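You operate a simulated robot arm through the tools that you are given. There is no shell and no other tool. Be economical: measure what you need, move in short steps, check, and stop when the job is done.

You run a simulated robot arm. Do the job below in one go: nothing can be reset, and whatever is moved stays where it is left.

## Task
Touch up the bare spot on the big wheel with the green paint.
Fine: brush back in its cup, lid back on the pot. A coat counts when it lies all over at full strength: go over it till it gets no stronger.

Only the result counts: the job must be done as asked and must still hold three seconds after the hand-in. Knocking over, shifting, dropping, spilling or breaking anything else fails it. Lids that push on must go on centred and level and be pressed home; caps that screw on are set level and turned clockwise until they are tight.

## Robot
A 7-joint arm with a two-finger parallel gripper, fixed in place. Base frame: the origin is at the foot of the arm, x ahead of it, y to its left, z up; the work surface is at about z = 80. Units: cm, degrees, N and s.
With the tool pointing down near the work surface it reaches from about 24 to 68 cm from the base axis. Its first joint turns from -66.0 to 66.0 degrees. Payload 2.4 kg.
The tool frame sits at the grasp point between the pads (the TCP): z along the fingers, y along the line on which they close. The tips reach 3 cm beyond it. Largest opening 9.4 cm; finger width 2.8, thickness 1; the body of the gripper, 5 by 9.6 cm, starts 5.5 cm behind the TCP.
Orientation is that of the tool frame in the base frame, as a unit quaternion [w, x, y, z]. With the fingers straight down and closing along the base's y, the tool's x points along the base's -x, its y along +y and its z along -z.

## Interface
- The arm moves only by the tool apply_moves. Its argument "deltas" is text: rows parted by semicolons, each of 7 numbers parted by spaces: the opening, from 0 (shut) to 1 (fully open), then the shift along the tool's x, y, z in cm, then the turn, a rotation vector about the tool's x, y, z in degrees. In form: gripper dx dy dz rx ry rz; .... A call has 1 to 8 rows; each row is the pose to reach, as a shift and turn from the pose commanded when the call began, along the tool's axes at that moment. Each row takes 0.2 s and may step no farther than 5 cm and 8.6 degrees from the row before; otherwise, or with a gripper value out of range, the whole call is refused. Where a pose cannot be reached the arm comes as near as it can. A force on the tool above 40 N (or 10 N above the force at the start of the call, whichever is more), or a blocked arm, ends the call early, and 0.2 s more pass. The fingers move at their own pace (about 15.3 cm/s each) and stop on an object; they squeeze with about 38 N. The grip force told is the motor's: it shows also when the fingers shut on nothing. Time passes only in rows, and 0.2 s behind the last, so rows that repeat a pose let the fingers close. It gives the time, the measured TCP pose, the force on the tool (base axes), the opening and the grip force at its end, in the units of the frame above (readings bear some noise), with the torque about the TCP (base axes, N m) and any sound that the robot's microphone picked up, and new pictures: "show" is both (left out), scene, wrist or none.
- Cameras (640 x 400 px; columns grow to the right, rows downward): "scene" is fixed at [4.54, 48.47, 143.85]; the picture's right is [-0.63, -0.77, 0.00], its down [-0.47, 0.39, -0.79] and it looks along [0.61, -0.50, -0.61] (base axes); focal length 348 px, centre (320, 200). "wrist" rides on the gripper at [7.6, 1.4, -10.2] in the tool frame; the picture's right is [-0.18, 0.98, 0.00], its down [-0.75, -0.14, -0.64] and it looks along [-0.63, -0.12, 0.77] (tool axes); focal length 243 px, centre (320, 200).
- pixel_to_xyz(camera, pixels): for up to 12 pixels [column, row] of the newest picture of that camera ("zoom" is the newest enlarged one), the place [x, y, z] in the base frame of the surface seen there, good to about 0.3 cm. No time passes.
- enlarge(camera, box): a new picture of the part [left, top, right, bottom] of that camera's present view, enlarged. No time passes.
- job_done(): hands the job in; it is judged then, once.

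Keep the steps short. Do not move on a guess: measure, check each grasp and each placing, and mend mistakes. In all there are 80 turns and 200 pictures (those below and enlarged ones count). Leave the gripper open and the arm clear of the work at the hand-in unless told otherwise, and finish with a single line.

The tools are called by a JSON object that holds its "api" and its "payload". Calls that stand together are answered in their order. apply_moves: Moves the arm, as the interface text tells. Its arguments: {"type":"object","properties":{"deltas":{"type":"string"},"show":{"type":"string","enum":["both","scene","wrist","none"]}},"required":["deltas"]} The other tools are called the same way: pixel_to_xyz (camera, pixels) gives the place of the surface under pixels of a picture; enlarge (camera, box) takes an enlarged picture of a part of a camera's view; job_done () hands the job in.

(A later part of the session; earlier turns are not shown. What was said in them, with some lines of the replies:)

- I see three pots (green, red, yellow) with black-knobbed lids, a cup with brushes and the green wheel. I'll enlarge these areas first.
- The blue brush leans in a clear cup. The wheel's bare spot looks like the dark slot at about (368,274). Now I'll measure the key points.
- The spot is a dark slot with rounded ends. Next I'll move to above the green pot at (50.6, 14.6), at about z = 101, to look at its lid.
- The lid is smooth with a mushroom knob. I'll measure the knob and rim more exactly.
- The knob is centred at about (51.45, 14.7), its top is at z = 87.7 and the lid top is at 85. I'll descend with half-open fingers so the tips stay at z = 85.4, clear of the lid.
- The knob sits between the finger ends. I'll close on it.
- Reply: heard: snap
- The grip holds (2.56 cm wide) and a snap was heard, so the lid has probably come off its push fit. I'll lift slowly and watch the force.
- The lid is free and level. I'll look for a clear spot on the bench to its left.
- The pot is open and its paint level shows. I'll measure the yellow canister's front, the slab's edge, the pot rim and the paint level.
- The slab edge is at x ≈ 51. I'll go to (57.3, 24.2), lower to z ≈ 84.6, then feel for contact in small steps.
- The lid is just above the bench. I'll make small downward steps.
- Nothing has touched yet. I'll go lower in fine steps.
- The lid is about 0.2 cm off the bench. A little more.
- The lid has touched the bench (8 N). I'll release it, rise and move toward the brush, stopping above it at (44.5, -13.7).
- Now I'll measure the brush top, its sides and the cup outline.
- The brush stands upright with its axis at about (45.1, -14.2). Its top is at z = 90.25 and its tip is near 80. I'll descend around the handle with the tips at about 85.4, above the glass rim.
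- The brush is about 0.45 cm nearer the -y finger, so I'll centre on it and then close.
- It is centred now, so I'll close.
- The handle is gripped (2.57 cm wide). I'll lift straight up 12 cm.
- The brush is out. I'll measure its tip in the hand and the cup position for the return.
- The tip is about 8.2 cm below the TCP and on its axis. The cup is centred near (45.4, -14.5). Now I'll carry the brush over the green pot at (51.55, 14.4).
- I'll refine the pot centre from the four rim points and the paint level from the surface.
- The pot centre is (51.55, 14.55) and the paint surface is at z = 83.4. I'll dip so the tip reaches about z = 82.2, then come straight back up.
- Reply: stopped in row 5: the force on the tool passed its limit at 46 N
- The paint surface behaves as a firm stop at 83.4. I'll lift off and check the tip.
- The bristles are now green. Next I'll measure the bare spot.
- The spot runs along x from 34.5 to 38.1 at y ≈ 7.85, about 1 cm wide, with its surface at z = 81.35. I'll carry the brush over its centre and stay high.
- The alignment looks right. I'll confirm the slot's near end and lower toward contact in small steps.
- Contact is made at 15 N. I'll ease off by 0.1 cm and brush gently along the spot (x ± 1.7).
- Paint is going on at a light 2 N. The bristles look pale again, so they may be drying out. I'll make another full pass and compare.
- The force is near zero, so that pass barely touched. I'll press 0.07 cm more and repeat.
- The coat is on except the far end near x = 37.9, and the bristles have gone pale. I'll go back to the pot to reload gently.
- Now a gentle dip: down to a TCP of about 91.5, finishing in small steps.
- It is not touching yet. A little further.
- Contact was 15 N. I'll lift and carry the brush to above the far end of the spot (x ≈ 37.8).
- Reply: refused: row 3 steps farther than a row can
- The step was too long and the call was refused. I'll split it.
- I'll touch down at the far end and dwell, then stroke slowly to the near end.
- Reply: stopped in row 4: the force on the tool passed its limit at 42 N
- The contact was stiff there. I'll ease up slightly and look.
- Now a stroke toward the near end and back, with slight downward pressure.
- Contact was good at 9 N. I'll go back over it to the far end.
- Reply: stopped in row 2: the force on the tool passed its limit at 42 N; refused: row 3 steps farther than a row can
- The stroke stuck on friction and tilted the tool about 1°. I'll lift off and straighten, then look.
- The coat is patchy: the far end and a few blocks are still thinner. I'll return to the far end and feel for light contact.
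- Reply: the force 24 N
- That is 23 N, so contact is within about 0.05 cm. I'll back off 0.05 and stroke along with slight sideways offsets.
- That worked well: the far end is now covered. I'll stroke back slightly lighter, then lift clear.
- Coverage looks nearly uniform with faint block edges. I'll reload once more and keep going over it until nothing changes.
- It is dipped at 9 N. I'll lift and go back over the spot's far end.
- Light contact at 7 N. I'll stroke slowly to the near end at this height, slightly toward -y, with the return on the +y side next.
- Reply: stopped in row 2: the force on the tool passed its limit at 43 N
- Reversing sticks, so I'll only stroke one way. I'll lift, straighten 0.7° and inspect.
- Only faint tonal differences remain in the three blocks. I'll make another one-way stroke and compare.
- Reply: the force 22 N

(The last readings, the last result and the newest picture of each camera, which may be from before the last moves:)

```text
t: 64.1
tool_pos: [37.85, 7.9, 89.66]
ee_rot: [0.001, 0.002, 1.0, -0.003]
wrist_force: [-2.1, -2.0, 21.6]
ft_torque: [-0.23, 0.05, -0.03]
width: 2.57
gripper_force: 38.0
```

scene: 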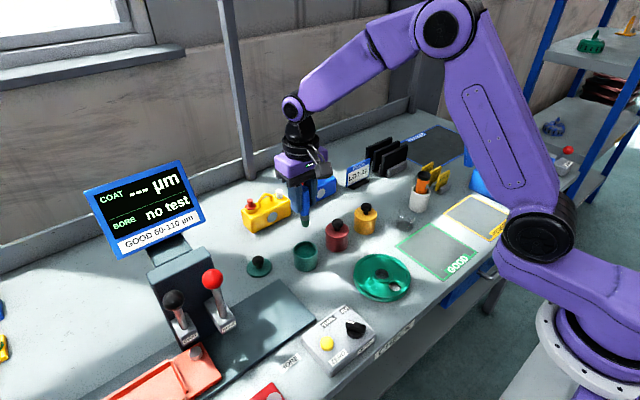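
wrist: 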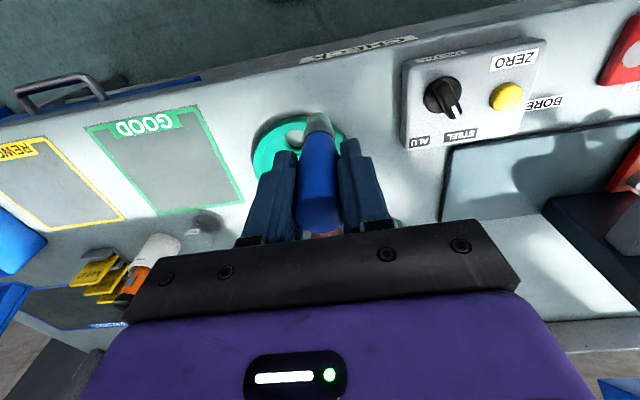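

Contact is 22 N. I'll ease 0.03 and stroke one way to x ≈ 34.3, then lift off at the end.

{"api": "apply_moves", "payload": {"deltas": "0 0 0 -0.03 0 0 0;0 0.5 0 -0.03 0 0 0;0 1 0 -0.03 0 0 0;0 1.5 0 -0.03 0 0 0;0 2 0 -0.03 0 0 0;0 2.5 0 -0.03 0 0 0;0 3 0 -0.03 0 0 0;0 3.5 0 -0.03 0 0 0", "show": "none"}}

{"api": "apply_moves", "payload": {"deltas": "0 0.1 0 -0.3 0 0 0;0 0 0 -2 0 0 0;0 0 0 -6 0 0 0;0 3.5 0 -8 0 0 0;0 6 0 -8 0 0 0", "show": "none"}}

{"api": "enlarge", "payload": {"camera": "scene", "box": [355, 265, 385, 295]}}

```text
t: 65.9
tool_pos: [34.37, 7.95, 89.62]
ee_rot: [0.003, 0.003, 1.0, -0.002]
wrist_force: [8.6, -2.1, 21.7]
ft_torque: [-0.21, -0.89, -0.03]
width: 2.57
gripper_force: 37.9
```

```text
t: 67.1
tool_pos: [28.33, 7.91, 97.61]
ee_rot: [-0.001, 0.005, 1.0, -0.002]
wrist_force: [-0.3, 0.0, -0.9]
ft_torque: [0.01, 0.02, -0.01]
width: 2.56
gripper_force: 38.3
```

```text
13.33 times, centred on (370, 280) of scene
```

zoom: 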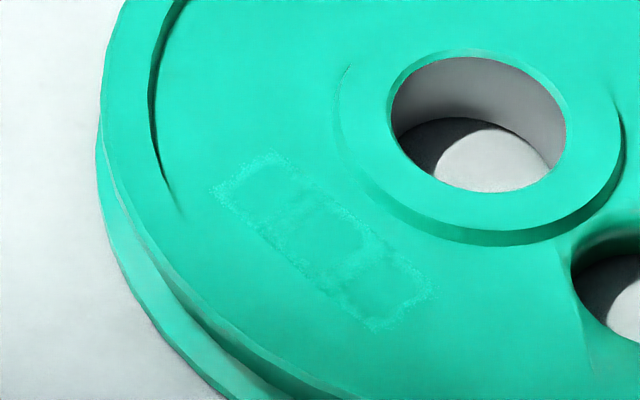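

It has got a bit stronger and is nearly uniform. I'll reload once more for a final saturating pass.

{"api": "apply_moves", "payload": {"deltas": "0 0 0 -2.8 -0.2 0 -0.5;0 -4.6 1.3 -2.8 -0.2 0 -0.5;0 -9.2 2.6 -2.8 -0.2 0 -0.5;0 -13.8 3.9 -2.8 -0.2 0 -0.5;0 -18.4 5.2 -2.8 -0.2 0 -0.5;0 -23.2 6.6 -2.8 -0.2 0 -0.5;0 -23.2 6.6 -2.8 -0.2 0 -0.5", "show": "none"}}

{"api": "enlarge", "payload": {"camera": "wrist", "box": [220, 30, 420, 180]}}

{"api": "enlarge", "payload": {"camera": "scene", "box": [285, 190, 335, 280]}}

```text
t: 68.7
tool_pos: [51.49, 14.36, 100.42]
ee_rot: [0.0, -0.003, 1.0, -0.001]
wrist_force: [0.1, 0.1, -1.2]
ft_torque: [0.02, -0.02, 0.0]
width: 2.59
gripper_force: 38.2
```

```text
2.67 times, centred on (320, 105) of wrist
```

zoom: 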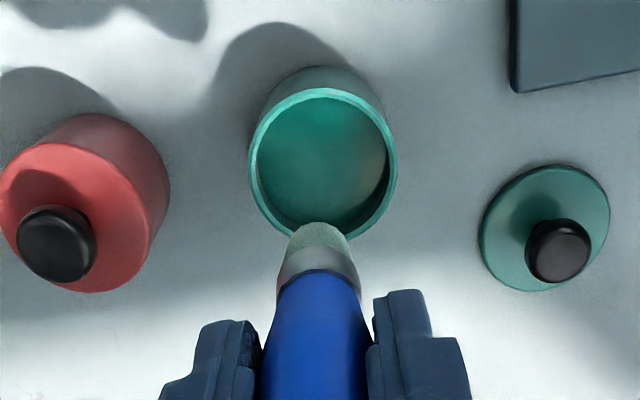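

```text
4.44 times, centred on (310, 235) of scene
```

zoom: 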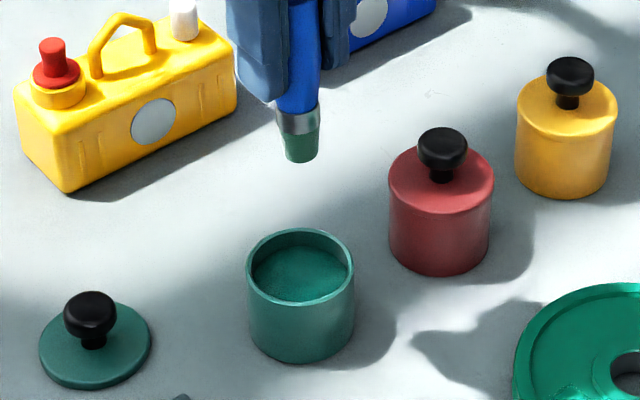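

The pot hasn't moved. I'll dip again.

{"api": "apply_moves", "payload": {"deltas": "0 0 0.1 4.5 0 0 0;0 0 0.1 8 0 0 0;0 0 0.1 8.9 0 0 0;0 0 0.1 9.05 0 0 0;0 0 0.1 9.15 0 0 0;0 0 0.1 9.22 0 0 0;0 0 0.1 9.22 0 0 0", "show": "none"}}

```text
t: 70.3
tool_pos: [51.64, 14.7, 91.1]
ee_rot: [0.002, -0.002, 1.0, -0.001]
wrist_force: [-4.2, -1.9, 18.1]
ft_torque: [-0.12, 0.25, -0.01]
width: 2.56
gripper_force: 38.9
```

It is dipped at 18 N. I'll return to above the far end.

{"api": "apply_moves", "payload": {"deltas": "0 0 0 -4.5 0 0 0;0 0 0 -9 0 0 0;0 3.5 -1.7 -9 0 0 0;0 7 -3.4 -9 0 0 0;0 10.5 -5.1 -9 0 0 0;0 13.8 -6.65 -7.5 0 0 0;0 13.8 -6.65 -3.5 0 0 0;0 13.8 -6.65 1.1 0 0 0", "show": "none"}}

{"api": "apply_moves", "payload": {"deltas": "0 0 0 0.25 0 0 0;0 0 0 0.35 0 0 0;0 0 0 0.4 0 0 0;0 0 0 0.4 0 0 0", "show": "none"}}

```text
t: 72.1
tool_pos: [37.72, 7.92, 90.05]
ee_rot: [0.001, -0.003, 1.0, -0.001]
wrist_force: [0.2, -0.2, -0.9]
ft_torque: [0.0, 0.02, 0.0]
width: 2.59
gripper_force: 37.7
```

```text
t: 73.1
tool_pos: [37.81, 7.84, 89.62]
ee_rot: [0.001, -0.002, 1.0, -0.001]
wrist_force: [-1.3, 0.6, 9.3]
ft_torque: [0.12, 0.03, -0.01]
width: 2.59
gripper_force: 38.2
```

Contact is 9 N. One-way stroke, slow, at this height.

{"api": "apply_moves", "payload": {"deltas": "0 0 0 0 0 0 0;0 0.5 0 0 0 0 0;0 1 0 0 0 0 0;0 1.5 0 0 0 0 0;0 2 0 0 0 0 0;0 2.5 0 0 0 0 0;0 3 0 0 0 0 0;0 3.5 0 0 0 0 0", "show": "none"}}

{"api": "apply_moves", "payload": {"deltas": "0 0.1 0 -0.3 0 0 0;0 0 0 -2 0 0 0;0 0 0 -6 0 0 0;0 3.5 0 -8 0 0 0;0 6 0 -8 0 0 0", "show": "none"}}

{"api": "enlarge", "payload": {"camera": "scene", "box": [355, 265, 385, 295]}}

```text
t: 74.9
tool_pos: [34.3, 7.95, 89.69]
ee_rot: [0.001, -0.003, 1.0, -0.001]
wrist_force: [1.2, 0.5, 2.0]
ft_torque: [0.07, -0.06, 0.01]
width: 2.55
gripper_force: 38.1
```

```text
t: 76.1
tool_pos: [28.71, 7.17, 97.47]
ee_rot: [0.001, 0.018, 1.0, -0.001]
wrist_force: [-4.8, 6.1, -0.2]
ft_torque: [-0.46, -0.37, 0.03]
width: 2.55
gripper_force: 37.7
```

```text
13.33 times, centred on (370, 280) of scene
```

zoom: 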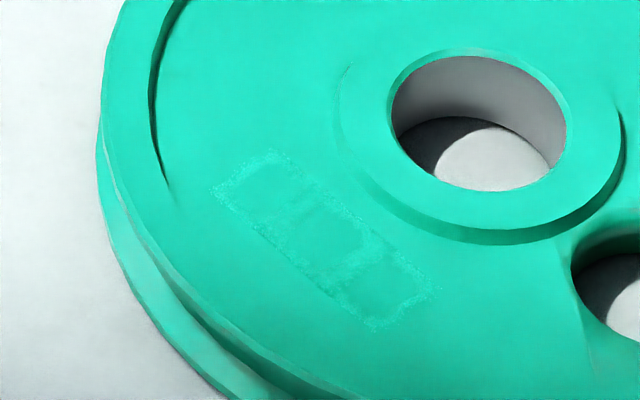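

The coat now looks the same as the last pass. The force reading (-4.8, 6.1) and the 2° yaw are odd, so I'll check both views.

{"api": "apply_moves", "payload": {"deltas": "0 -1.5 0 -0.5 0 0 0;0 -3 0 -1 0 0 0;0 -3 0 -1 0 0 0"}}

{"api": "enlarge", "payload": {"camera": "scene", "box": [340, 180, 460, 310]}}

```text
t: 76.9
tool_pos: [31.32, 7.86, 98.64]
ee_rot: [0.0, -0.003, 1.0, 0.0]
wrist_force: [-0.3, 0.3, -0.3]
ft_torque: [-0.02, 0.01, 0.01]
width: 2.57
gripper_force: 38.2
```

scene: 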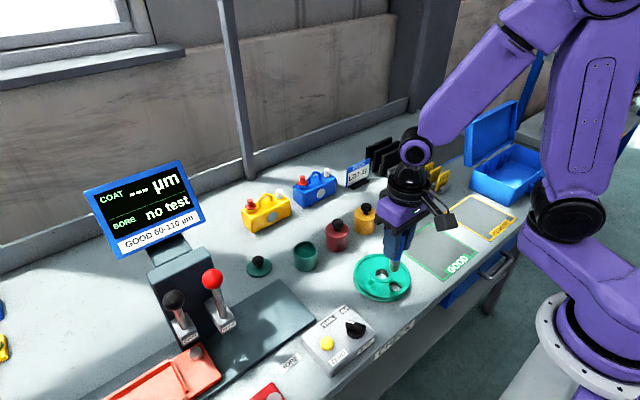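
wrist: 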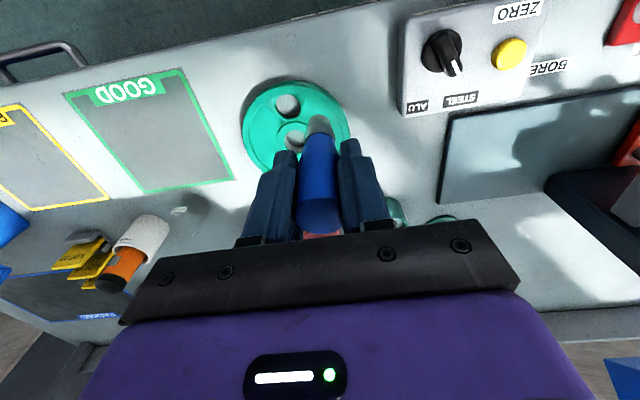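

```text
3.08 times, centred on (400, 245) of scene
```

zoom: 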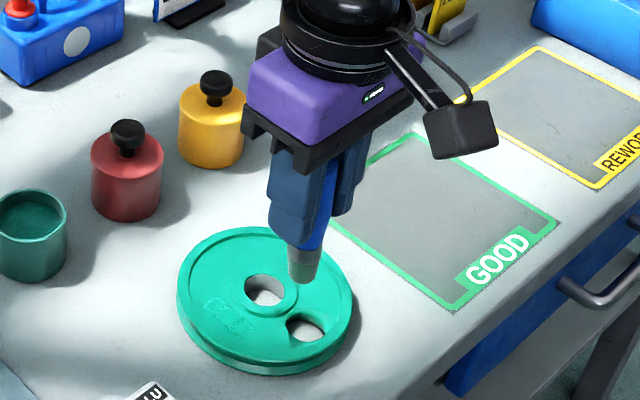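

All is clear; that was just the arm near its inner reach. One last pass to confirm nothing changes.

{"api": "apply_moves", "payload": {"deltas": "0 -3.2 0 0 0 0 0;0 -6.5 0 0 0 0 0;0 -6.5 0 4 0 0 0;0 -6.5 0 8 0 0 0;0 -6.5 0 8.6 0 0 0;0 -6.5 0 8.75 0 0 0;0 -6.5 0 8.85 0 0 0;0 -6.5 0 8.85 0 0 0", "show": "none"}}

```text
t: 78.7
tool_pos: [37.76, 7.84, 89.85]
ee_rot: [0.001, -0.003, 1.0, -0.001]
wrist_force: [0.7, 0.6, 0.3]
ft_torque: [-0.01, 0.0, 0.0]
width: 2.58
gripper_force: 38.2
```

{"api": "apply_moves", "payload": {"deltas": "0 0 0 0.07 0 0 0;0 0 0 0.14 0 0 0;0 0 0 0.14 0 0 0", "show": "none"}}

```text
t: 79.5
tool_pos: [37.64, 7.97, 89.61]
ee_rot: [0.001, -0.003, 1.0, 0.0]
wrist_force: [0.1, 0.0, 0.5]
ft_torque: [-0.02, -0.04, -0.01]
width: 2.59
gripper_force: 38.1
```

{"api": "apply_moves", "payload": {"deltas": "0 0 0 0.04 0 0 0;0 0 0 0.06 0 0 0;0 0.5 0 0.06 0 0 0;0 1 0 0.06 0 0 0;0 1.5 0 0.06 0 0 0;0 2.1 0 0.06 0 0 0;0 2.7 0 0.06 0 0 0;0 3.3 0 0.06 0 0 0", "show": "none"}}

{"api": "apply_moves", "payload": {"deltas": "0 0.1 0 -0.3 0 0 0;0 0 0 -2 0 0 0;0 0 0 -6 0 0 0;0 0 0 -10.8 0 0 0;0 0 -4.5 -10.8 0 0 0;0 -1 -9 -10.8 0 0 0;0 -1 -9 -10.8 0 0 0", "show": "none"}}

{"api": "enlarge", "payload": {"camera": "scene", "box": [355, 265, 385, 295]}}

```text
t: 81.3
tool_pos: [34.49, 7.85, 89.51]
ee_rot: [0.003, -0.001, 1.0, 0.001]
wrist_force: [8.8, 1.1, 20.5]
ft_torque: [0.18, -0.9, 0.03]
width: 2.56
gripper_force: 37.4
```

```text
t: 82.9
tool_pos: [35.53, -1.08, 100.33]
ee_rot: [0.001, -0.002, 1.0, -0.001]
wrist_force: [-0.1, -0.4, -0.4]
ft_torque: [0.02, 0.04, -0.04]
width: 2.56
gripper_force: 37.7
```

```text
13.33 times, centred on (370, 280) of scene
```

zoom: 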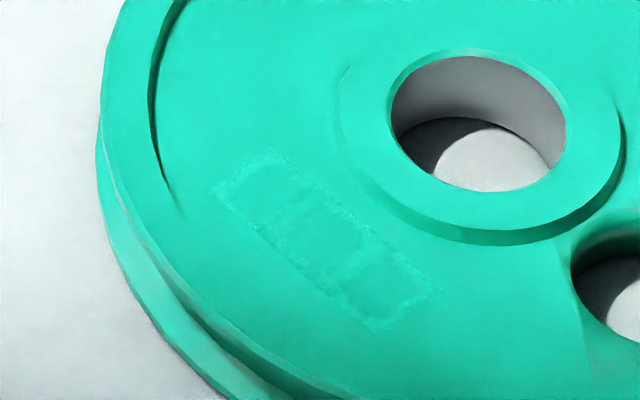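

I'll zoom in more to judge the evenness.

{"api": "enlarge", "payload": {"camera": "scene", "box": [360, 273, 380, 291]}}

```text
16.00 times, centred on (370, 282) of scene
```

zoom: 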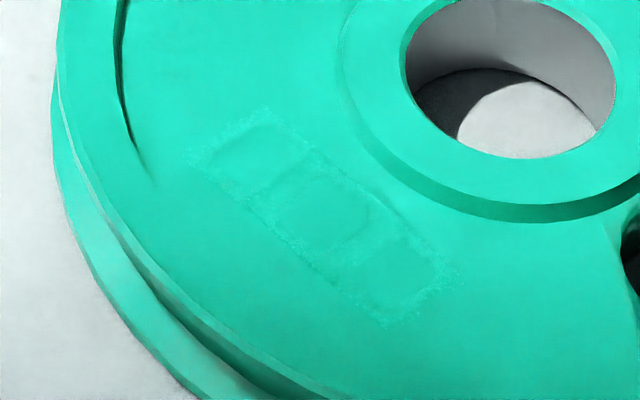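

All three blocks match the wheel and each other. For safety, I'll do one more freshly loaded pass.

{"api": "apply_moves", "payload": {"deltas": "0 -3.2 3.1 0 0 0 0;0 -6.4 6.2 0 0 0 0;0 -9.6 9.3 0 0 0 0;0 -12.8 12.4 0 0 0 0;0 -16 15.55 0 0 0 0;0 -16 15.55 0 0 0 0", "show": "none"}}

{"api": "apply_moves", "payload": {"deltas": "0 0 0 4.5 0 0 0;0 0 0 8 0 0 0;0 0 0 8.9 0 0 0;0 0 0 9.05 0 0 0;0 0 0 9.13 0 0 0;0 0 0 9.2 0 0 0;0 0 0 9.2 0 0 0", "show": "none"}}

```text
t: 84.3
tool_pos: [51.49, 14.5, 100.3]
ee_rot: [0.001, -0.001, 1.0, -0.001]
wrist_force: [-0.9, -0.8, 0.0]
ft_torque: [0.04, 0.0, -0.01]
width: 2.6
gripper_force: 38.2
```

```text
t: 85.9
tool_pos: [51.47, 14.53, 91.19]
ee_rot: [0.001, -0.002, 1.0, -0.001]
wrist_force: [-2.8, -2.4, 10.8]
ft_torque: [-0.18, 0.14, -0.04]
width: 2.58
gripper_force: 37.8
```

It is loaded at 11 N. Back to the spot's far end.

{"api": "apply_moves", "payload": {"deltas": "0 0 0 -4.5 0 0 0;0 0 0 -9 0 0 0;0 3.5 -1.7 -9 0 0 0;0 7 -3.4 -9 0 0 0;0 10.5 -5.1 -9 0 0 0;0 13.7 -6.65 -7.5 0 0 0;0 13.7 -6.65 -3.5 0 0 0;0 13.7 -6.65 1.1 0 0 0", "show": "none"}}

{"api": "apply_moves", "payload": {"deltas": "0 0 0 0.25 0 0 0;0 0 0 0.35 0 0 0;0 0 0 0.43 0 0 0;0 0 0 0.43 0 0 0", "show": "none"}}

```text
t: 87.7
tool_pos: [37.79, 7.67, 90.09]
ee_rot: [0.001, -0.001, 1.0, -0.001]
wrist_force: [0.4, -0.4, -0.5]
ft_torque: [0.01, 0.03, 0.0]
width: 2.58
gripper_force: 37.8
```

```text
t: 88.7
tool_pos: [37.85, 7.68, 89.72]
ee_rot: [0.001, -0.003, 1.0, -0.001]
wrist_force: [0.0, -0.4, 0.1]
ft_torque: [0.01, 0.01, 0.01]
width: 2.56
gripper_force: 38.1
```

{"api": "apply_moves", "payload": {"deltas": "0 0 0.12 0.05 0 0 0;0 0 0.12 0.1 0 0 0;0 0 0.12 0.1 0 0 0", "show": "none"}}

```text
t: 89.5
tool_pos: [37.84, 7.87, 89.52]
ee_rot: [0.001, -0.001, 1.0, 0.0]
wrist_force: [-2.0, -3.2, 17.7]
ft_torque: [-0.24, 0.08, -0.04]
width: 2.59
gripper_force: 37.8
```

Contact is 18 N. I'll make the one-way stroke, then lift and move toward the brush cup side.

{"api": "apply_moves", "payload": {"deltas": "0 0 0 -0.02 0 0 0;0 0.5 0 -0.02 0 0 0;0 1 0 -0.02 0 0 0;0 1.5 0 -0.02 0 0 0;0 2 0 -0.02 0 0 0;0 2.5 0 -0.02 0 0 0;0 3 0 -0.02 0 0 0;0 3.4 0 -0.02 0 0 0", "show": "none"}}

{"api": "apply_moves", "payload": {"deltas": "0 0.1 0 -0.3 0 0 0;0 0 0 -2 0 0 0;0 0 0 -6 0 0 0;0 0 0 -10.8 0 0 0;0 0 -4.5 -10.8 0 0 0;0 -1 -9 -10.8 0 0 0;0 -1 -9 -10.8 0 0 0", "show": "none"}}

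{"api": "enlarge", "payload": {"camera": "scene", "box": [360, 273, 380, 291]}}

```text
t: 91.3
tool_pos: [34.5, 7.85, 89.61]
ee_rot: [0.004, -0.002, 1.0, 0.0]
wrist_force: [12.2, -0.7, 26.1]
ft_torque: [-0.2, -1.07, 0.01]
width: 2.57
gripper_force: 37.8
```

```text
t: 92.9
tool_pos: [35.41, -1.16, 100.35]
ee_rot: [0.001, -0.002, 1.0, -0.001]
wrist_force: [-0.1, 0.5, 0.3]
ft_torque: [0.01, -0.01, -0.01]
width: 2.56
gripper_force: 37.8
```

```text
16.00 times, centred on (370, 282) of scene
```

zoom: 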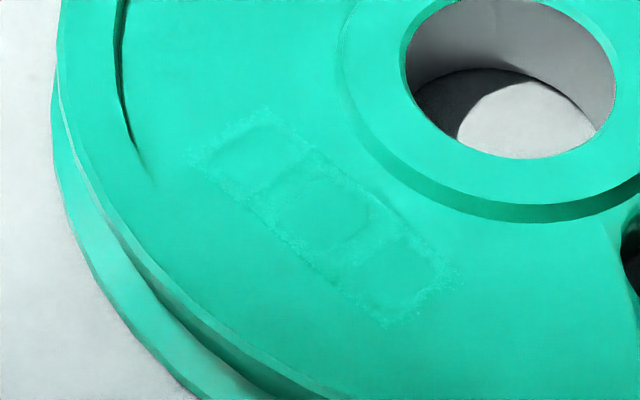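

The picture is identical to the previous pass, so the coat is at full strength. Next I'll take the brush to above its cup.

{"api": "apply_moves", "payload": {"deltas": "0 -2.4 -3.35 0 0 0 0;0 -4.8 -6.7 0 0 0 0;0 -7.2 -10 0 0 0 0;0 -9.65 -13.4 0 0 0 0;0 -9.65 -13.4 0 0 0 0"}}

{"api": "enlarge", "payload": {"camera": "wrist", "box": [220, 50, 420, 230]}}

{"api": "enlarge", "payload": {"camera": "scene", "box": [370, 140, 450, 240]}}

```text
t: 94.1
tool_pos: [45.07, -14.66, 100.21]
ee_rot: [0.002, -0.003, 1.0, -0.001]
wrist_force: [0.6, -0.8, 0.3]
ft_torque: [-0.01, 0.03, -0.02]
width: 2.6
gripper_force: 37.9
```

scene: 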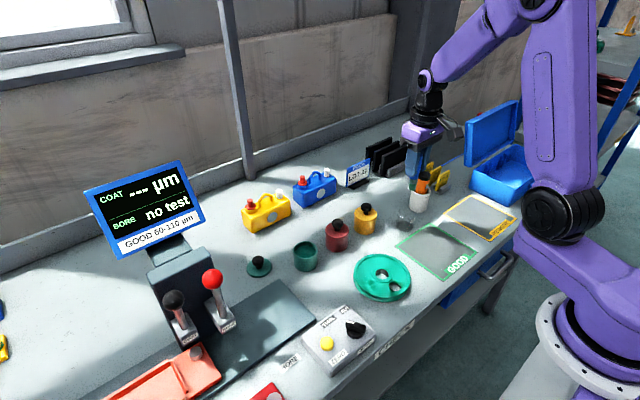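
wrist: 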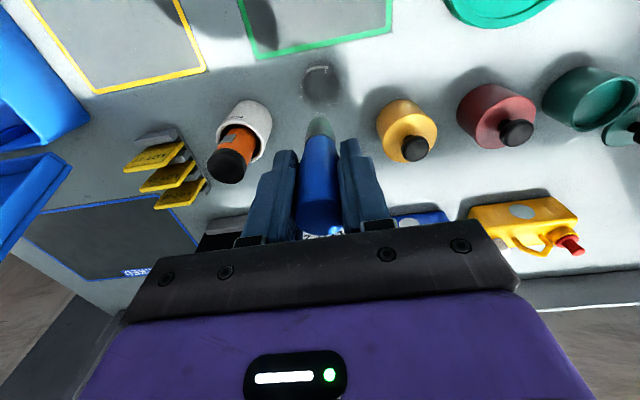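

```text
2.22 times, centred on (320, 140) of wrist
```

zoom: 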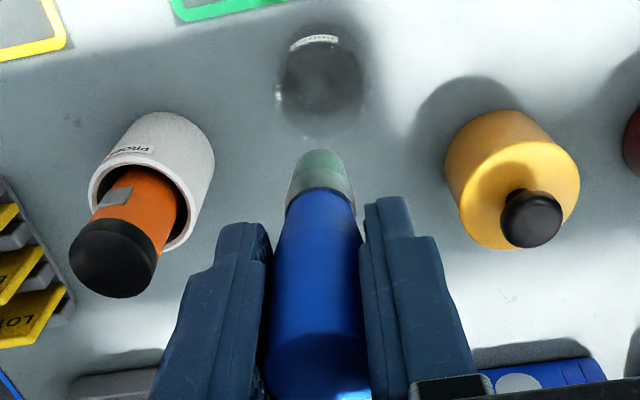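

```text
4.00 times, centred on (410, 190) of scene
```

zoom: 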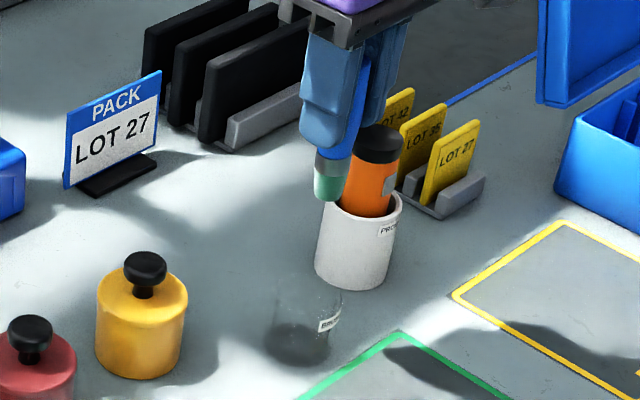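

The brush looks slightly tilted in the grip, so I'll measure its tip and handle line before lowering.

{"api": "pixel_to_xyz", "payload": {"camera": "zoom", "pixels": [[330, 196], [322, 190], [335, 150], [318, 178], [340, 185], [346, 140], [346, 160], [340, 120], [300, 350], [275, 350]]}}

{"api": "pixel_to_xyz", "payload": {"camera": "wrist", "pixels": [[320, 119], [311, 124], [332, 124], [320, 140], [320, 160], [320, 180], [320, 210]]}}

{"api": "enlarge", "payload": {"camera": "wrist", "box": [280, 100, 360, 240]}}

```text
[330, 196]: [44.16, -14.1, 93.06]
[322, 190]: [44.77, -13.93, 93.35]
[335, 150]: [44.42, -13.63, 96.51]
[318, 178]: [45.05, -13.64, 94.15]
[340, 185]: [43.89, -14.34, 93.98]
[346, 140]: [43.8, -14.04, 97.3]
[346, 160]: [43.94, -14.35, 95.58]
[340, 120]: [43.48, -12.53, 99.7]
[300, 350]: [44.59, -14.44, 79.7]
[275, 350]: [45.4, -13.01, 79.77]
```

```text
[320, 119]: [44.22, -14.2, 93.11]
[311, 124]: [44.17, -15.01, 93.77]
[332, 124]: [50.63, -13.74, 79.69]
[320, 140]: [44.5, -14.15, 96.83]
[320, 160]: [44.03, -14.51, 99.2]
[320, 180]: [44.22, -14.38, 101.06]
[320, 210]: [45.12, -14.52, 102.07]
```

```text
2.86 times, centred on (320, 170) of wrist
```

zoom: 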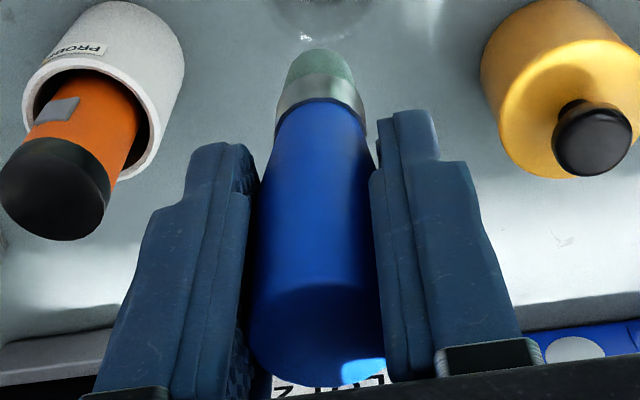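

The tilt is under about 3° and the tip still sits over the cup. I'll lower to just above the cup floor, shifted 0.2 cm in +x.

{"api": "apply_moves", "payload": {"deltas": "0 -0.2 0.1 0 0 0 0;0 -0.2 0.1 4 0 0 0;0 -0.2 0.1 7 0 0 0;0 -0.2 0.1 9.5 0 0 0;0 -0.2 0.1 11.2 0 0 0;0 -0.2 0.1 11.5 0 0 0;0 -0.2 0.1 11.5 0 0 0", "show": "wrist"}}

{"api": "enlarge", "payload": {"camera": "scene", "box": [380, 170, 440, 230]}}

{"api": "enlarge", "payload": {"camera": "wrist", "box": [220, 80, 420, 230]}}

```text
t: 95.7
tool_pos: [45.3, -14.47, 88.93]
ee_rot: [0.0, -0.002, 1.0, -0.001]
wrist_force: [0.0, 0.5, -0.1]
ft_torque: [0.0, -0.05, -0.02]
width: 2.57
gripper_force: 37.7
```

wrist: 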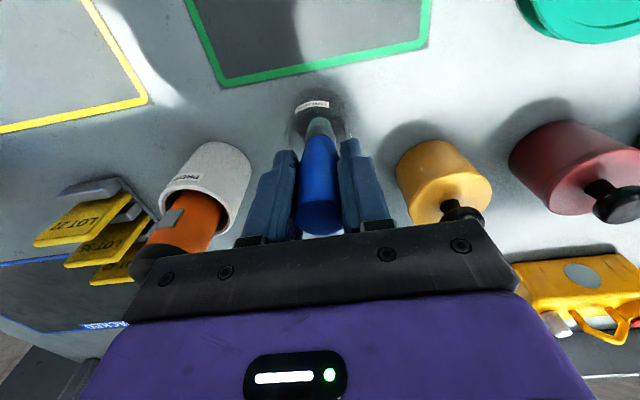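

```text
6.67 times, centred on (410, 200) of scene
```

zoom: 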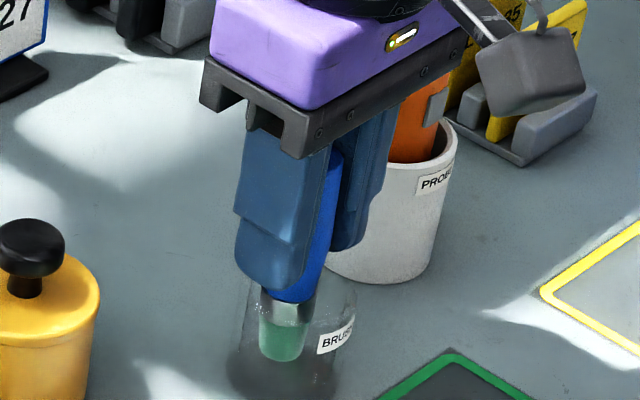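

```text
2.67 times, centred on (320, 155) of wrist
```

zoom: 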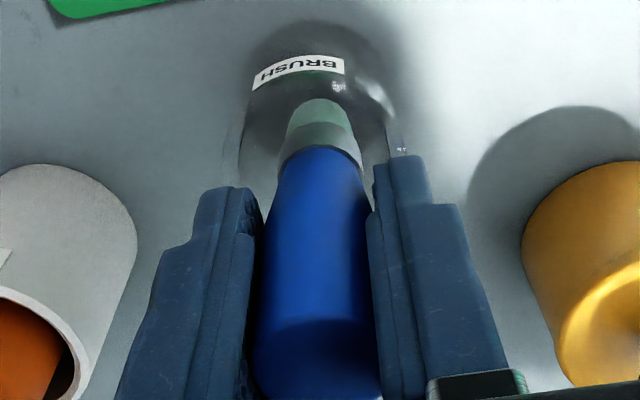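

The tip is inside the glass cup and clear of its walls. I'll lower gently to the floor.

{"api": "apply_moves", "payload": {"deltas": "0 0 0 0.15 0 0 0;0 0 0 0.25 0 0 0;0 0 0 0.32 0 0 0;0 0 0 0.32 0 0 0", "show": "none"}}

```text
t: 96.7
tool_pos: [45.44, -14.39, 88.53]
ee_rot: [0.001, -0.003, 1.0, -0.001]
wrist_force: [-0.2, 0.9, 0.0]
ft_torque: [0.03, 0.02, 0.0]
width: 2.61
gripper_force: 38.0
```

{"api": "apply_moves", "payload": {"deltas": "0 0 0 0.07 0 0 0;0 0 0 0.14 0 0 0;0 0 0 0.14 0 0 0", "show": "none"}}

```text
t: 97.5
tool_pos: [45.33, -14.46, 88.61]
ee_rot: [0.001, -0.003, 1.0, -0.002]
wrist_force: [-1.7, 2.2, 9.9]
ft_torque: [0.2, 0.08, 0.0]
width: 2.61
gripper_force: 37.6
5 turns are left
```

I see only 5 turns are left. The brush is on the cup floor (10 N). I'll release it, rise, travel back over the lid's known place (57.35, 24.15) and come down to just above its knob.

{"api": "apply_moves", "payload": {"deltas": "0.5 0 0 -0.03 0 0 0;0.5 0 0 -0.05 0 0 0;0.5 0 0 -0.05 0 0 0;0.5 0 0 -4 0 0 0;0.5 0 0 -8 0 0 0;0.5 0 0 -12 0 0 0", "show": "none"}}

{"api": "apply_moves", "payload": {"deltas": "0.5 -1.33 4.29 0 0 0 0;0.5 -2.67 8.58 0 0 0 0;0.5 -4 12.87 0 0 0 0;0.5 -5.33 17.16 0 0 0 0;0.5 -6.67 21.44 0 0 0 0;0.5 -8 25.73 0 0 0 0;0.5 -9.33 30.02 0 0 0 0;0.5 -10.67 34.31 0 0 0 0", "show": "none"}}

{"api": "apply_moves", "payload": {"deltas": "0.5 -1.33 4.29 0 0 0 0;0.5 -1.33 4.29 4.5 0 0 0;0.5 -1.33 4.29 9 0 0 0;0.5 -1.33 4.29 12.5 0 0 0;0.5 -1.33 4.29 12.5 0 0 0", "show": "wrist"}}

{"api": "enlarge", "payload": {"camera": "scene", "box": [380, 160, 440, 240]}}

{"api": "enlarge", "payload": {"camera": "scene", "box": [225, 220, 325, 290]}}

{"api": "enlarge", "payload": {"camera": "wrist", "box": [220, 80, 420, 230]}}

{"api": "pixel_to_xyz", "payload": {"camera": "scene", "pixels": [[304, 242], [294, 248], [316, 248], [305, 264], [305, 258]]}}

```text
t: 98.9
tool_pos: [45.2, -14.48, 100.44]
ee_rot: [0.0, -0.003, 1.0, 0.0]
wrist_force: [-0.2, -0.1, 0.0]
ft_torque: [-0.03, 0.0, 0.01]
width: 4.69
gripper_force: 0.0
```

```text
t: 100.7
tool_pos: [55.76, 19.97, 100.42]
ee_rot: [0.001, -0.002, 1.0, -0.001]
wrist_force: [0.9, -0.1, -0.7]
ft_torque: [0.0, -0.01, 0.02]
width: 4.7
gripper_force: 0.1
```

```text
t: 101.9
tool_pos: [57.27, 24.37, 87.72]
ee_rot: [0.002, -0.003, 1.0, 0.0]
wrist_force: [0.0, -0.1, 0.3]
ft_torque: [-0.02, -0.02, -0.04]
width: 4.68
gripper_force: 0.0
```

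wrist: 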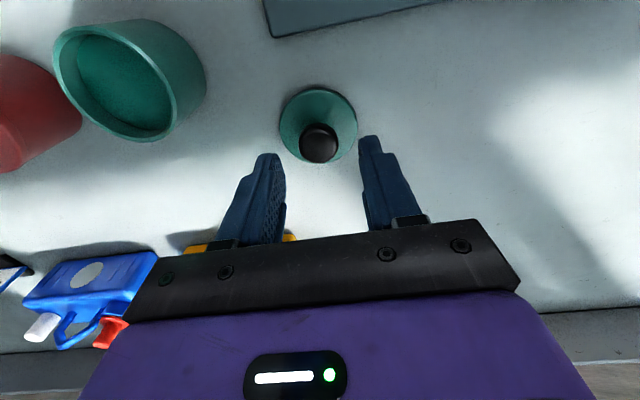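

```text
5.00 times, centred on (410, 200) of scene
```

zoom: 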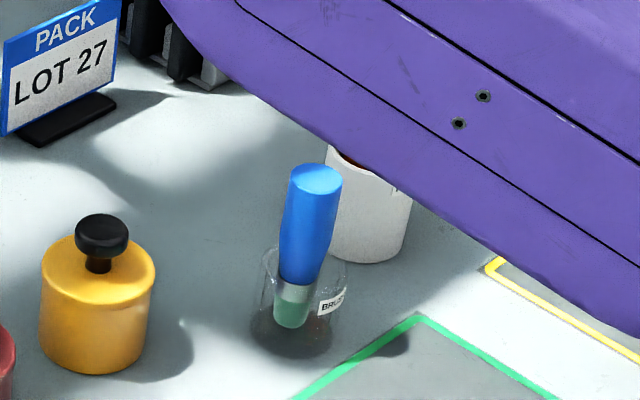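

```text
5.71 times, centred on (275, 255) of scene
```

zoom: 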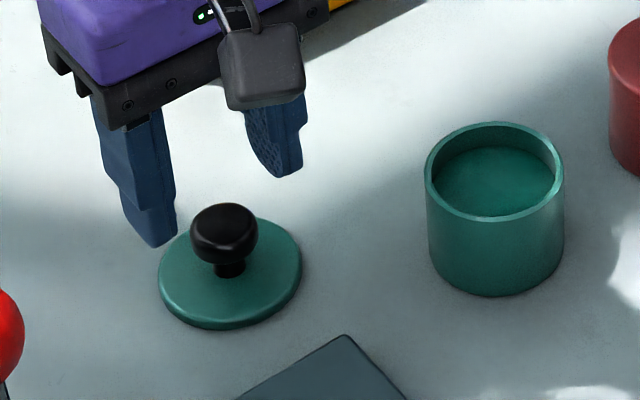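

```text
2.67 times, centred on (320, 155) of wrist
```

zoom: 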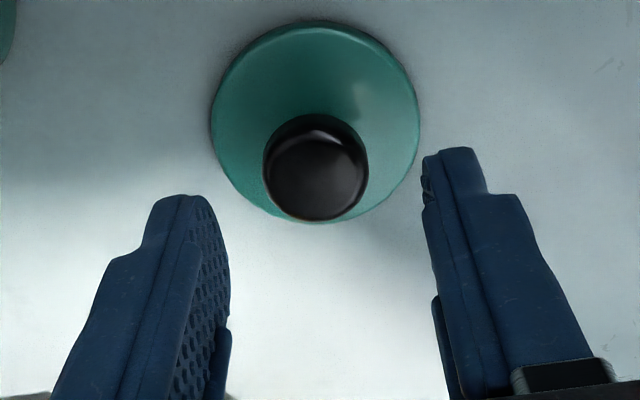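

```text
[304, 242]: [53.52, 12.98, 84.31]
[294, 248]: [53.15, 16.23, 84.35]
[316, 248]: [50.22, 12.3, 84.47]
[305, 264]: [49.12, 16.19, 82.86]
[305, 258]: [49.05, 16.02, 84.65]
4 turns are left
```

The brush stands in its cup. The lid's knob is about 0.2 cm to the -y side of the finger midline, so I'll shift, lower, grip, lift, and carry it to just above the pot.

{"api": "apply_moves", "payload": {"deltas": "0.5 0 -0.17 0 0 0 0;0.5 0 -0.17 2 0 0 0;0.5 0 -0.17 3.5 0 0 0;0.5 0 -0.17 3.9 0 0 0;0.5 0 -0.17 3.9 0 0 0", "show": "none"}}

{"api": "apply_moves", "payload": {"deltas": "0.3 0 0 0 0 0 0;0 0 0 0 0 0 0;0 0 0 0 0 0 0;0 0 0 0 0 0 0", "show": "none"}}

{"api": "apply_moves", "payload": {"deltas": "0 0 0 -4 0 0 0;0 0 0 -8 0 0 0;0 0 0 -11 0 0 0;0 1.93 -3.17 -11 0 0 0;0 3.87 -6.33 -11 0 0 0;0 5.8 -9.5 -11 0 0 0;0 5.8 -9.5 -7 0 0 0;0 5.8 -9.5 -7 0 0 0", "show": "both"}}

{"api": "apply_moves", "payload": {"deltas": "0 0 0 0 0 0 0;0 0 0 0 0 0 0", "show": "none"}}

{"api": "apply_moves", "payload": {"deltas": "0 0 0 0 0 0 0;0 0 0 0 0 0 0", "show": "none"}}

{"api": "enlarge", "payload": {"camera": "wrist", "box": [240, 50, 400, 220]}}

{"api": "enlarge", "payload": {"camera": "scene", "box": [280, 210, 335, 280]}}

{"api": "pixel_to_xyz", "payload": {"camera": "scene", "pixels": [[294, 248], [316, 248], [305, 258], [305, 262], [296, 240], [314, 240], [305, 268]]}}

```text
t: 103.1
tool_pos: [57.23, 24.22, 84.01]
ee_rot: [0.001, -0.003, 1.0, -0.001]
wrist_force: [0.4, 0.3, 0.0]
ft_torque: [0.01, 0.0, -0.03]
width: 4.72
gripper_force: 0.0
```

```text
t: 104.1
tool_pos: [57.12, 24.19, 84.05]
ee_rot: [0.001, -0.003, 1.0, -0.001]
wrist_force: [0.4, -0.8, -0.7]
ft_torque: [0.02, -0.01, 0.02]
width: 2.56
gripper_force: 37.9
```

```text
t: 105.9
tool_pos: [51.43, 14.42, 91.07]
ee_rot: [0.001, -0.003, 1.0, 0.0]
wrist_force: [0.0, -0.2, 0.6]
ft_torque: [0.0, -0.01, 0.01]
width: 2.54
gripper_force: 38.5
```

scene: 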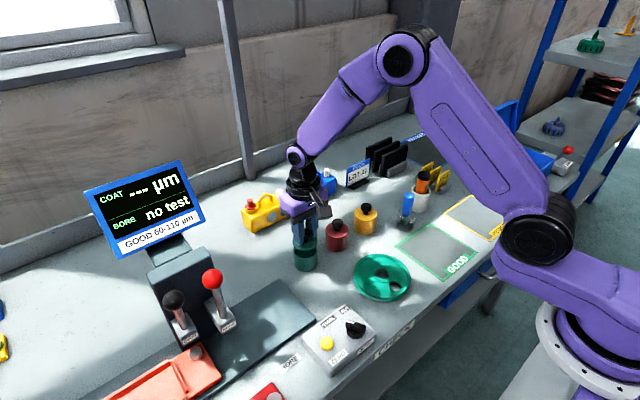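
wrist: 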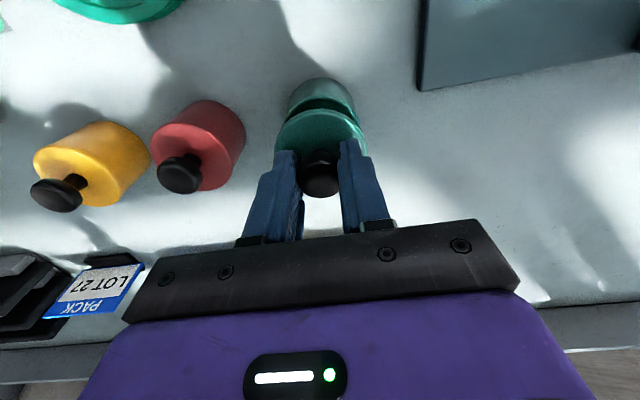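

```text
t: 106.5
tool_pos: [51.46, 14.44, 91.13]
ee_rot: [0.001, -0.003, 1.0, -0.001]
wrist_force: [0.8, 1.3, -1.1]
ft_torque: [0.0, -0.01, 0.03]
width: 2.57
gripper_force: 37.3
```

```text
t: 107.1
tool_pos: [51.48, 14.46, 91.01]
ee_rot: [0.0, -0.002, 1.0, -0.001]
wrist_force: [-0.4, 0.3, -0.4]
ft_torque: [0.01, 0.0, 0.01]
width: 2.53
gripper_force: 38.2
```

```text
2.35 times, centred on (320, 135) of wrist
```

zoom: 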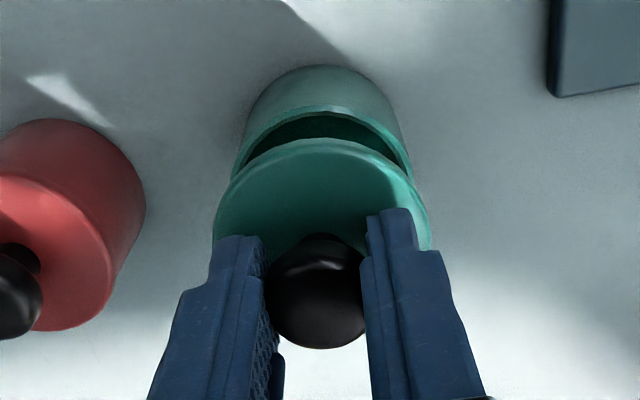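

```text
5.71 times, centred on (308, 245) of scene
```

zoom: 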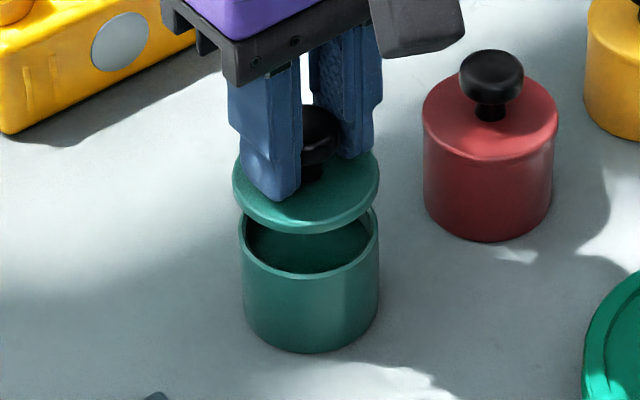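

```text
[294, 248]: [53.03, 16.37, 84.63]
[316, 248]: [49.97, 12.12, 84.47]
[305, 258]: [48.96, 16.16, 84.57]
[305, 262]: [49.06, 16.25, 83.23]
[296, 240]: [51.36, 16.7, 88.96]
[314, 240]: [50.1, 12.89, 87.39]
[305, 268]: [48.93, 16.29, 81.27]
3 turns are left
```

The lid is over the pot and both views show it concentric within about 0.05 cm. I'll nudge +0.05 in y, lower to the rim, then press in small steps while watching force and sound.

{"api": "apply_moves", "payload": {"deltas": "0 0 0.05 0.8 0 0 0;0 0 0.05 1.6 0 0 0;0 0 0.05 2.1 0 0 0;0 0 0.05 2.2 0 0 0;0 0 0.05 2.2 0 0 0", "show": "none"}}

{"api": "enlarge", "payload": {"camera": "scene", "box": [280, 210, 335, 280]}}

{"api": "apply_moves", "payload": {"deltas": "0 0 0 0.08 0 0 0;0 0 0 0.15 0 0 0;0 0 0 0.2 0 0 0;0 0 0 0.25 0 0 0;0 0 0 0.3 0 0 0;0 0 0 0.35 0 0 0;0 0 0 0.4 0 0 0;0 0 0 0.45 0 0 0", "show": "none"}}

{"api": "apply_moves", "payload": {"deltas": "0 0 0 0.05 0 0 0;0 0 0 0.1 0 0 0;0 0 0 0.15 0 0 0;0 0 0 0.2 0 0 0;0 0 0 0.2 0 0 0", "show": "none"}}

{"api": "enlarge", "payload": {"camera": "scene", "box": [280, 210, 335, 280]}}

{"api": "enlarge", "payload": {"camera": "wrist", "box": [240, 50, 400, 220]}}

```text
t: 108.3
tool_pos: [51.4, 14.67, 88.78]
ee_rot: [0.0, -0.002, 1.0, -0.001]
wrist_force: [0.0, -0.3, -1.3]
ft_torque: [0.0, 0.0, 0.02]
width: 2.58
gripper_force: 37.8
```

```text
5.71 times, centred on (308, 245) of scene
```

zoom: 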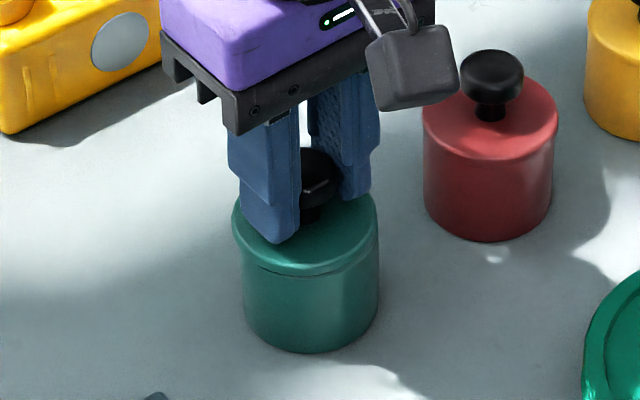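

```text
t: 110.0
tool_pos: [51.32, 14.46, 88.58]
ee_rot: [-0.001, -0.002, 1.0, -0.003]
wrist_force: [-5.6, -2.0, 9.5]
ft_torque: [-0.01, 0.08, -0.02]
width: 2.56
gripper_force: 38.0
heard: snap
stopped in row 8: the force on the tool passed its limit at 40 N (the readings are from after the stop); the commanded pose is now the measured one
```

```text
t: 110.8
tool_pos: [51.4, 14.6, 88.48]
ee_rot: [0.0, -0.001, 1.0, -0.001]
wrist_force: [-4.8, -1.6, 8.7]
ft_torque: [-0.01, 0.03, -0.03]
width: 2.54
gripper_force: 38.3
stopped in row 4: the force on the tool passed its limit at 40 N (the readings are from after the stop); the commanded pose is now the measured one
```

```text
5.71 times, centred on (308, 245) of scene
```

zoom: 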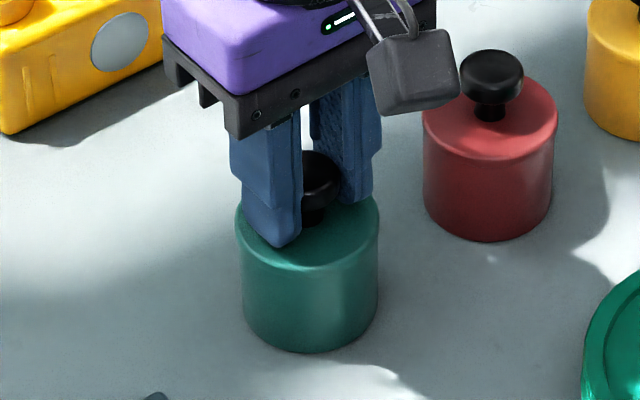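

```text
2.35 times, centred on (320, 135) of wrist
2 turns are left
```

zoom: 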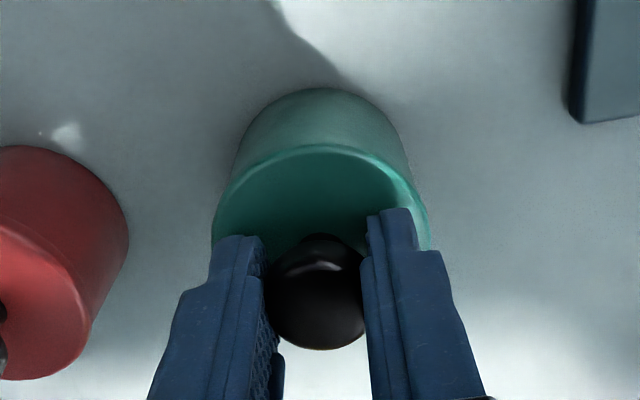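

A snap was heard on pressing, and the lid sits level and flush. I'll release, rise clear and check.

{"api": "apply_moves", "payload": {"deltas": "0.2 0 0 0 0 0 0;0.45 0 0 0 0 0 0;0.5 0 0 0 0 0 0;0.5 0 0 -3 0 0 0;0.5 0 0 -7 0 0 0;0.7 0 0 -11 0 0 0;1 0 0 -15 0 0 0;1 0 0 -18 0 0 0", "show": "both"}}

{"api": "enlarge", "payload": {"camera": "scene", "box": [280, 210, 335, 280]}}

{"api": "enlarge", "payload": {"camera": "scene", "box": [350, 170, 440, 300]}}

```text
t: 112.6
tool_pos: [51.41, 14.58, 106.54]
ee_rot: [0.0, -0.002, 1.0, -0.001]
wrist_force: [0.0, -0.4, -0.3]
ft_torque: [-0.01, 0.01, -0.04]
width: 9.4
gripper_force: 0.1
```

scene: 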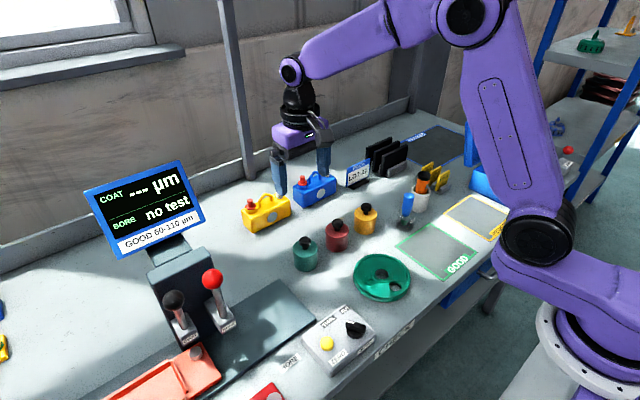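
wrist: 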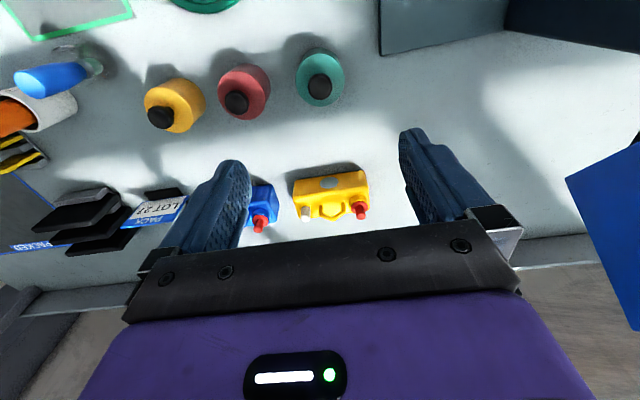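

```text
5.71 times, centred on (308, 245) of scene
```

zoom: 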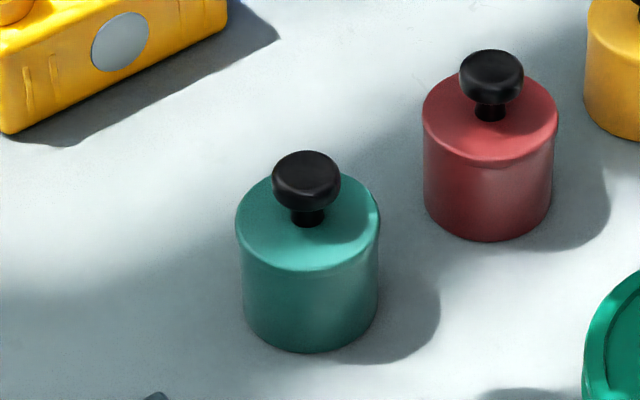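

```text
3.08 times, centred on (395, 235) of scene
1 turns are left
```

zoom: 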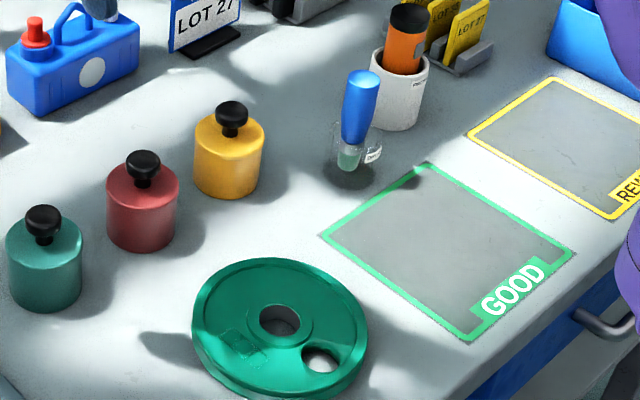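

The lid is seated level, the brush is in its cup, the spot is coated, and the open gripper is clear. I'll hand in.

{"api": "job_done", "payload": {}}

```text
The job is handed in.
```

The bare spot on the big wheel is painted green, going over it until the last pass made no visible change (judged by eye, not with the probe); the brush is back in its cup and the lid is snapped back on the green pot.
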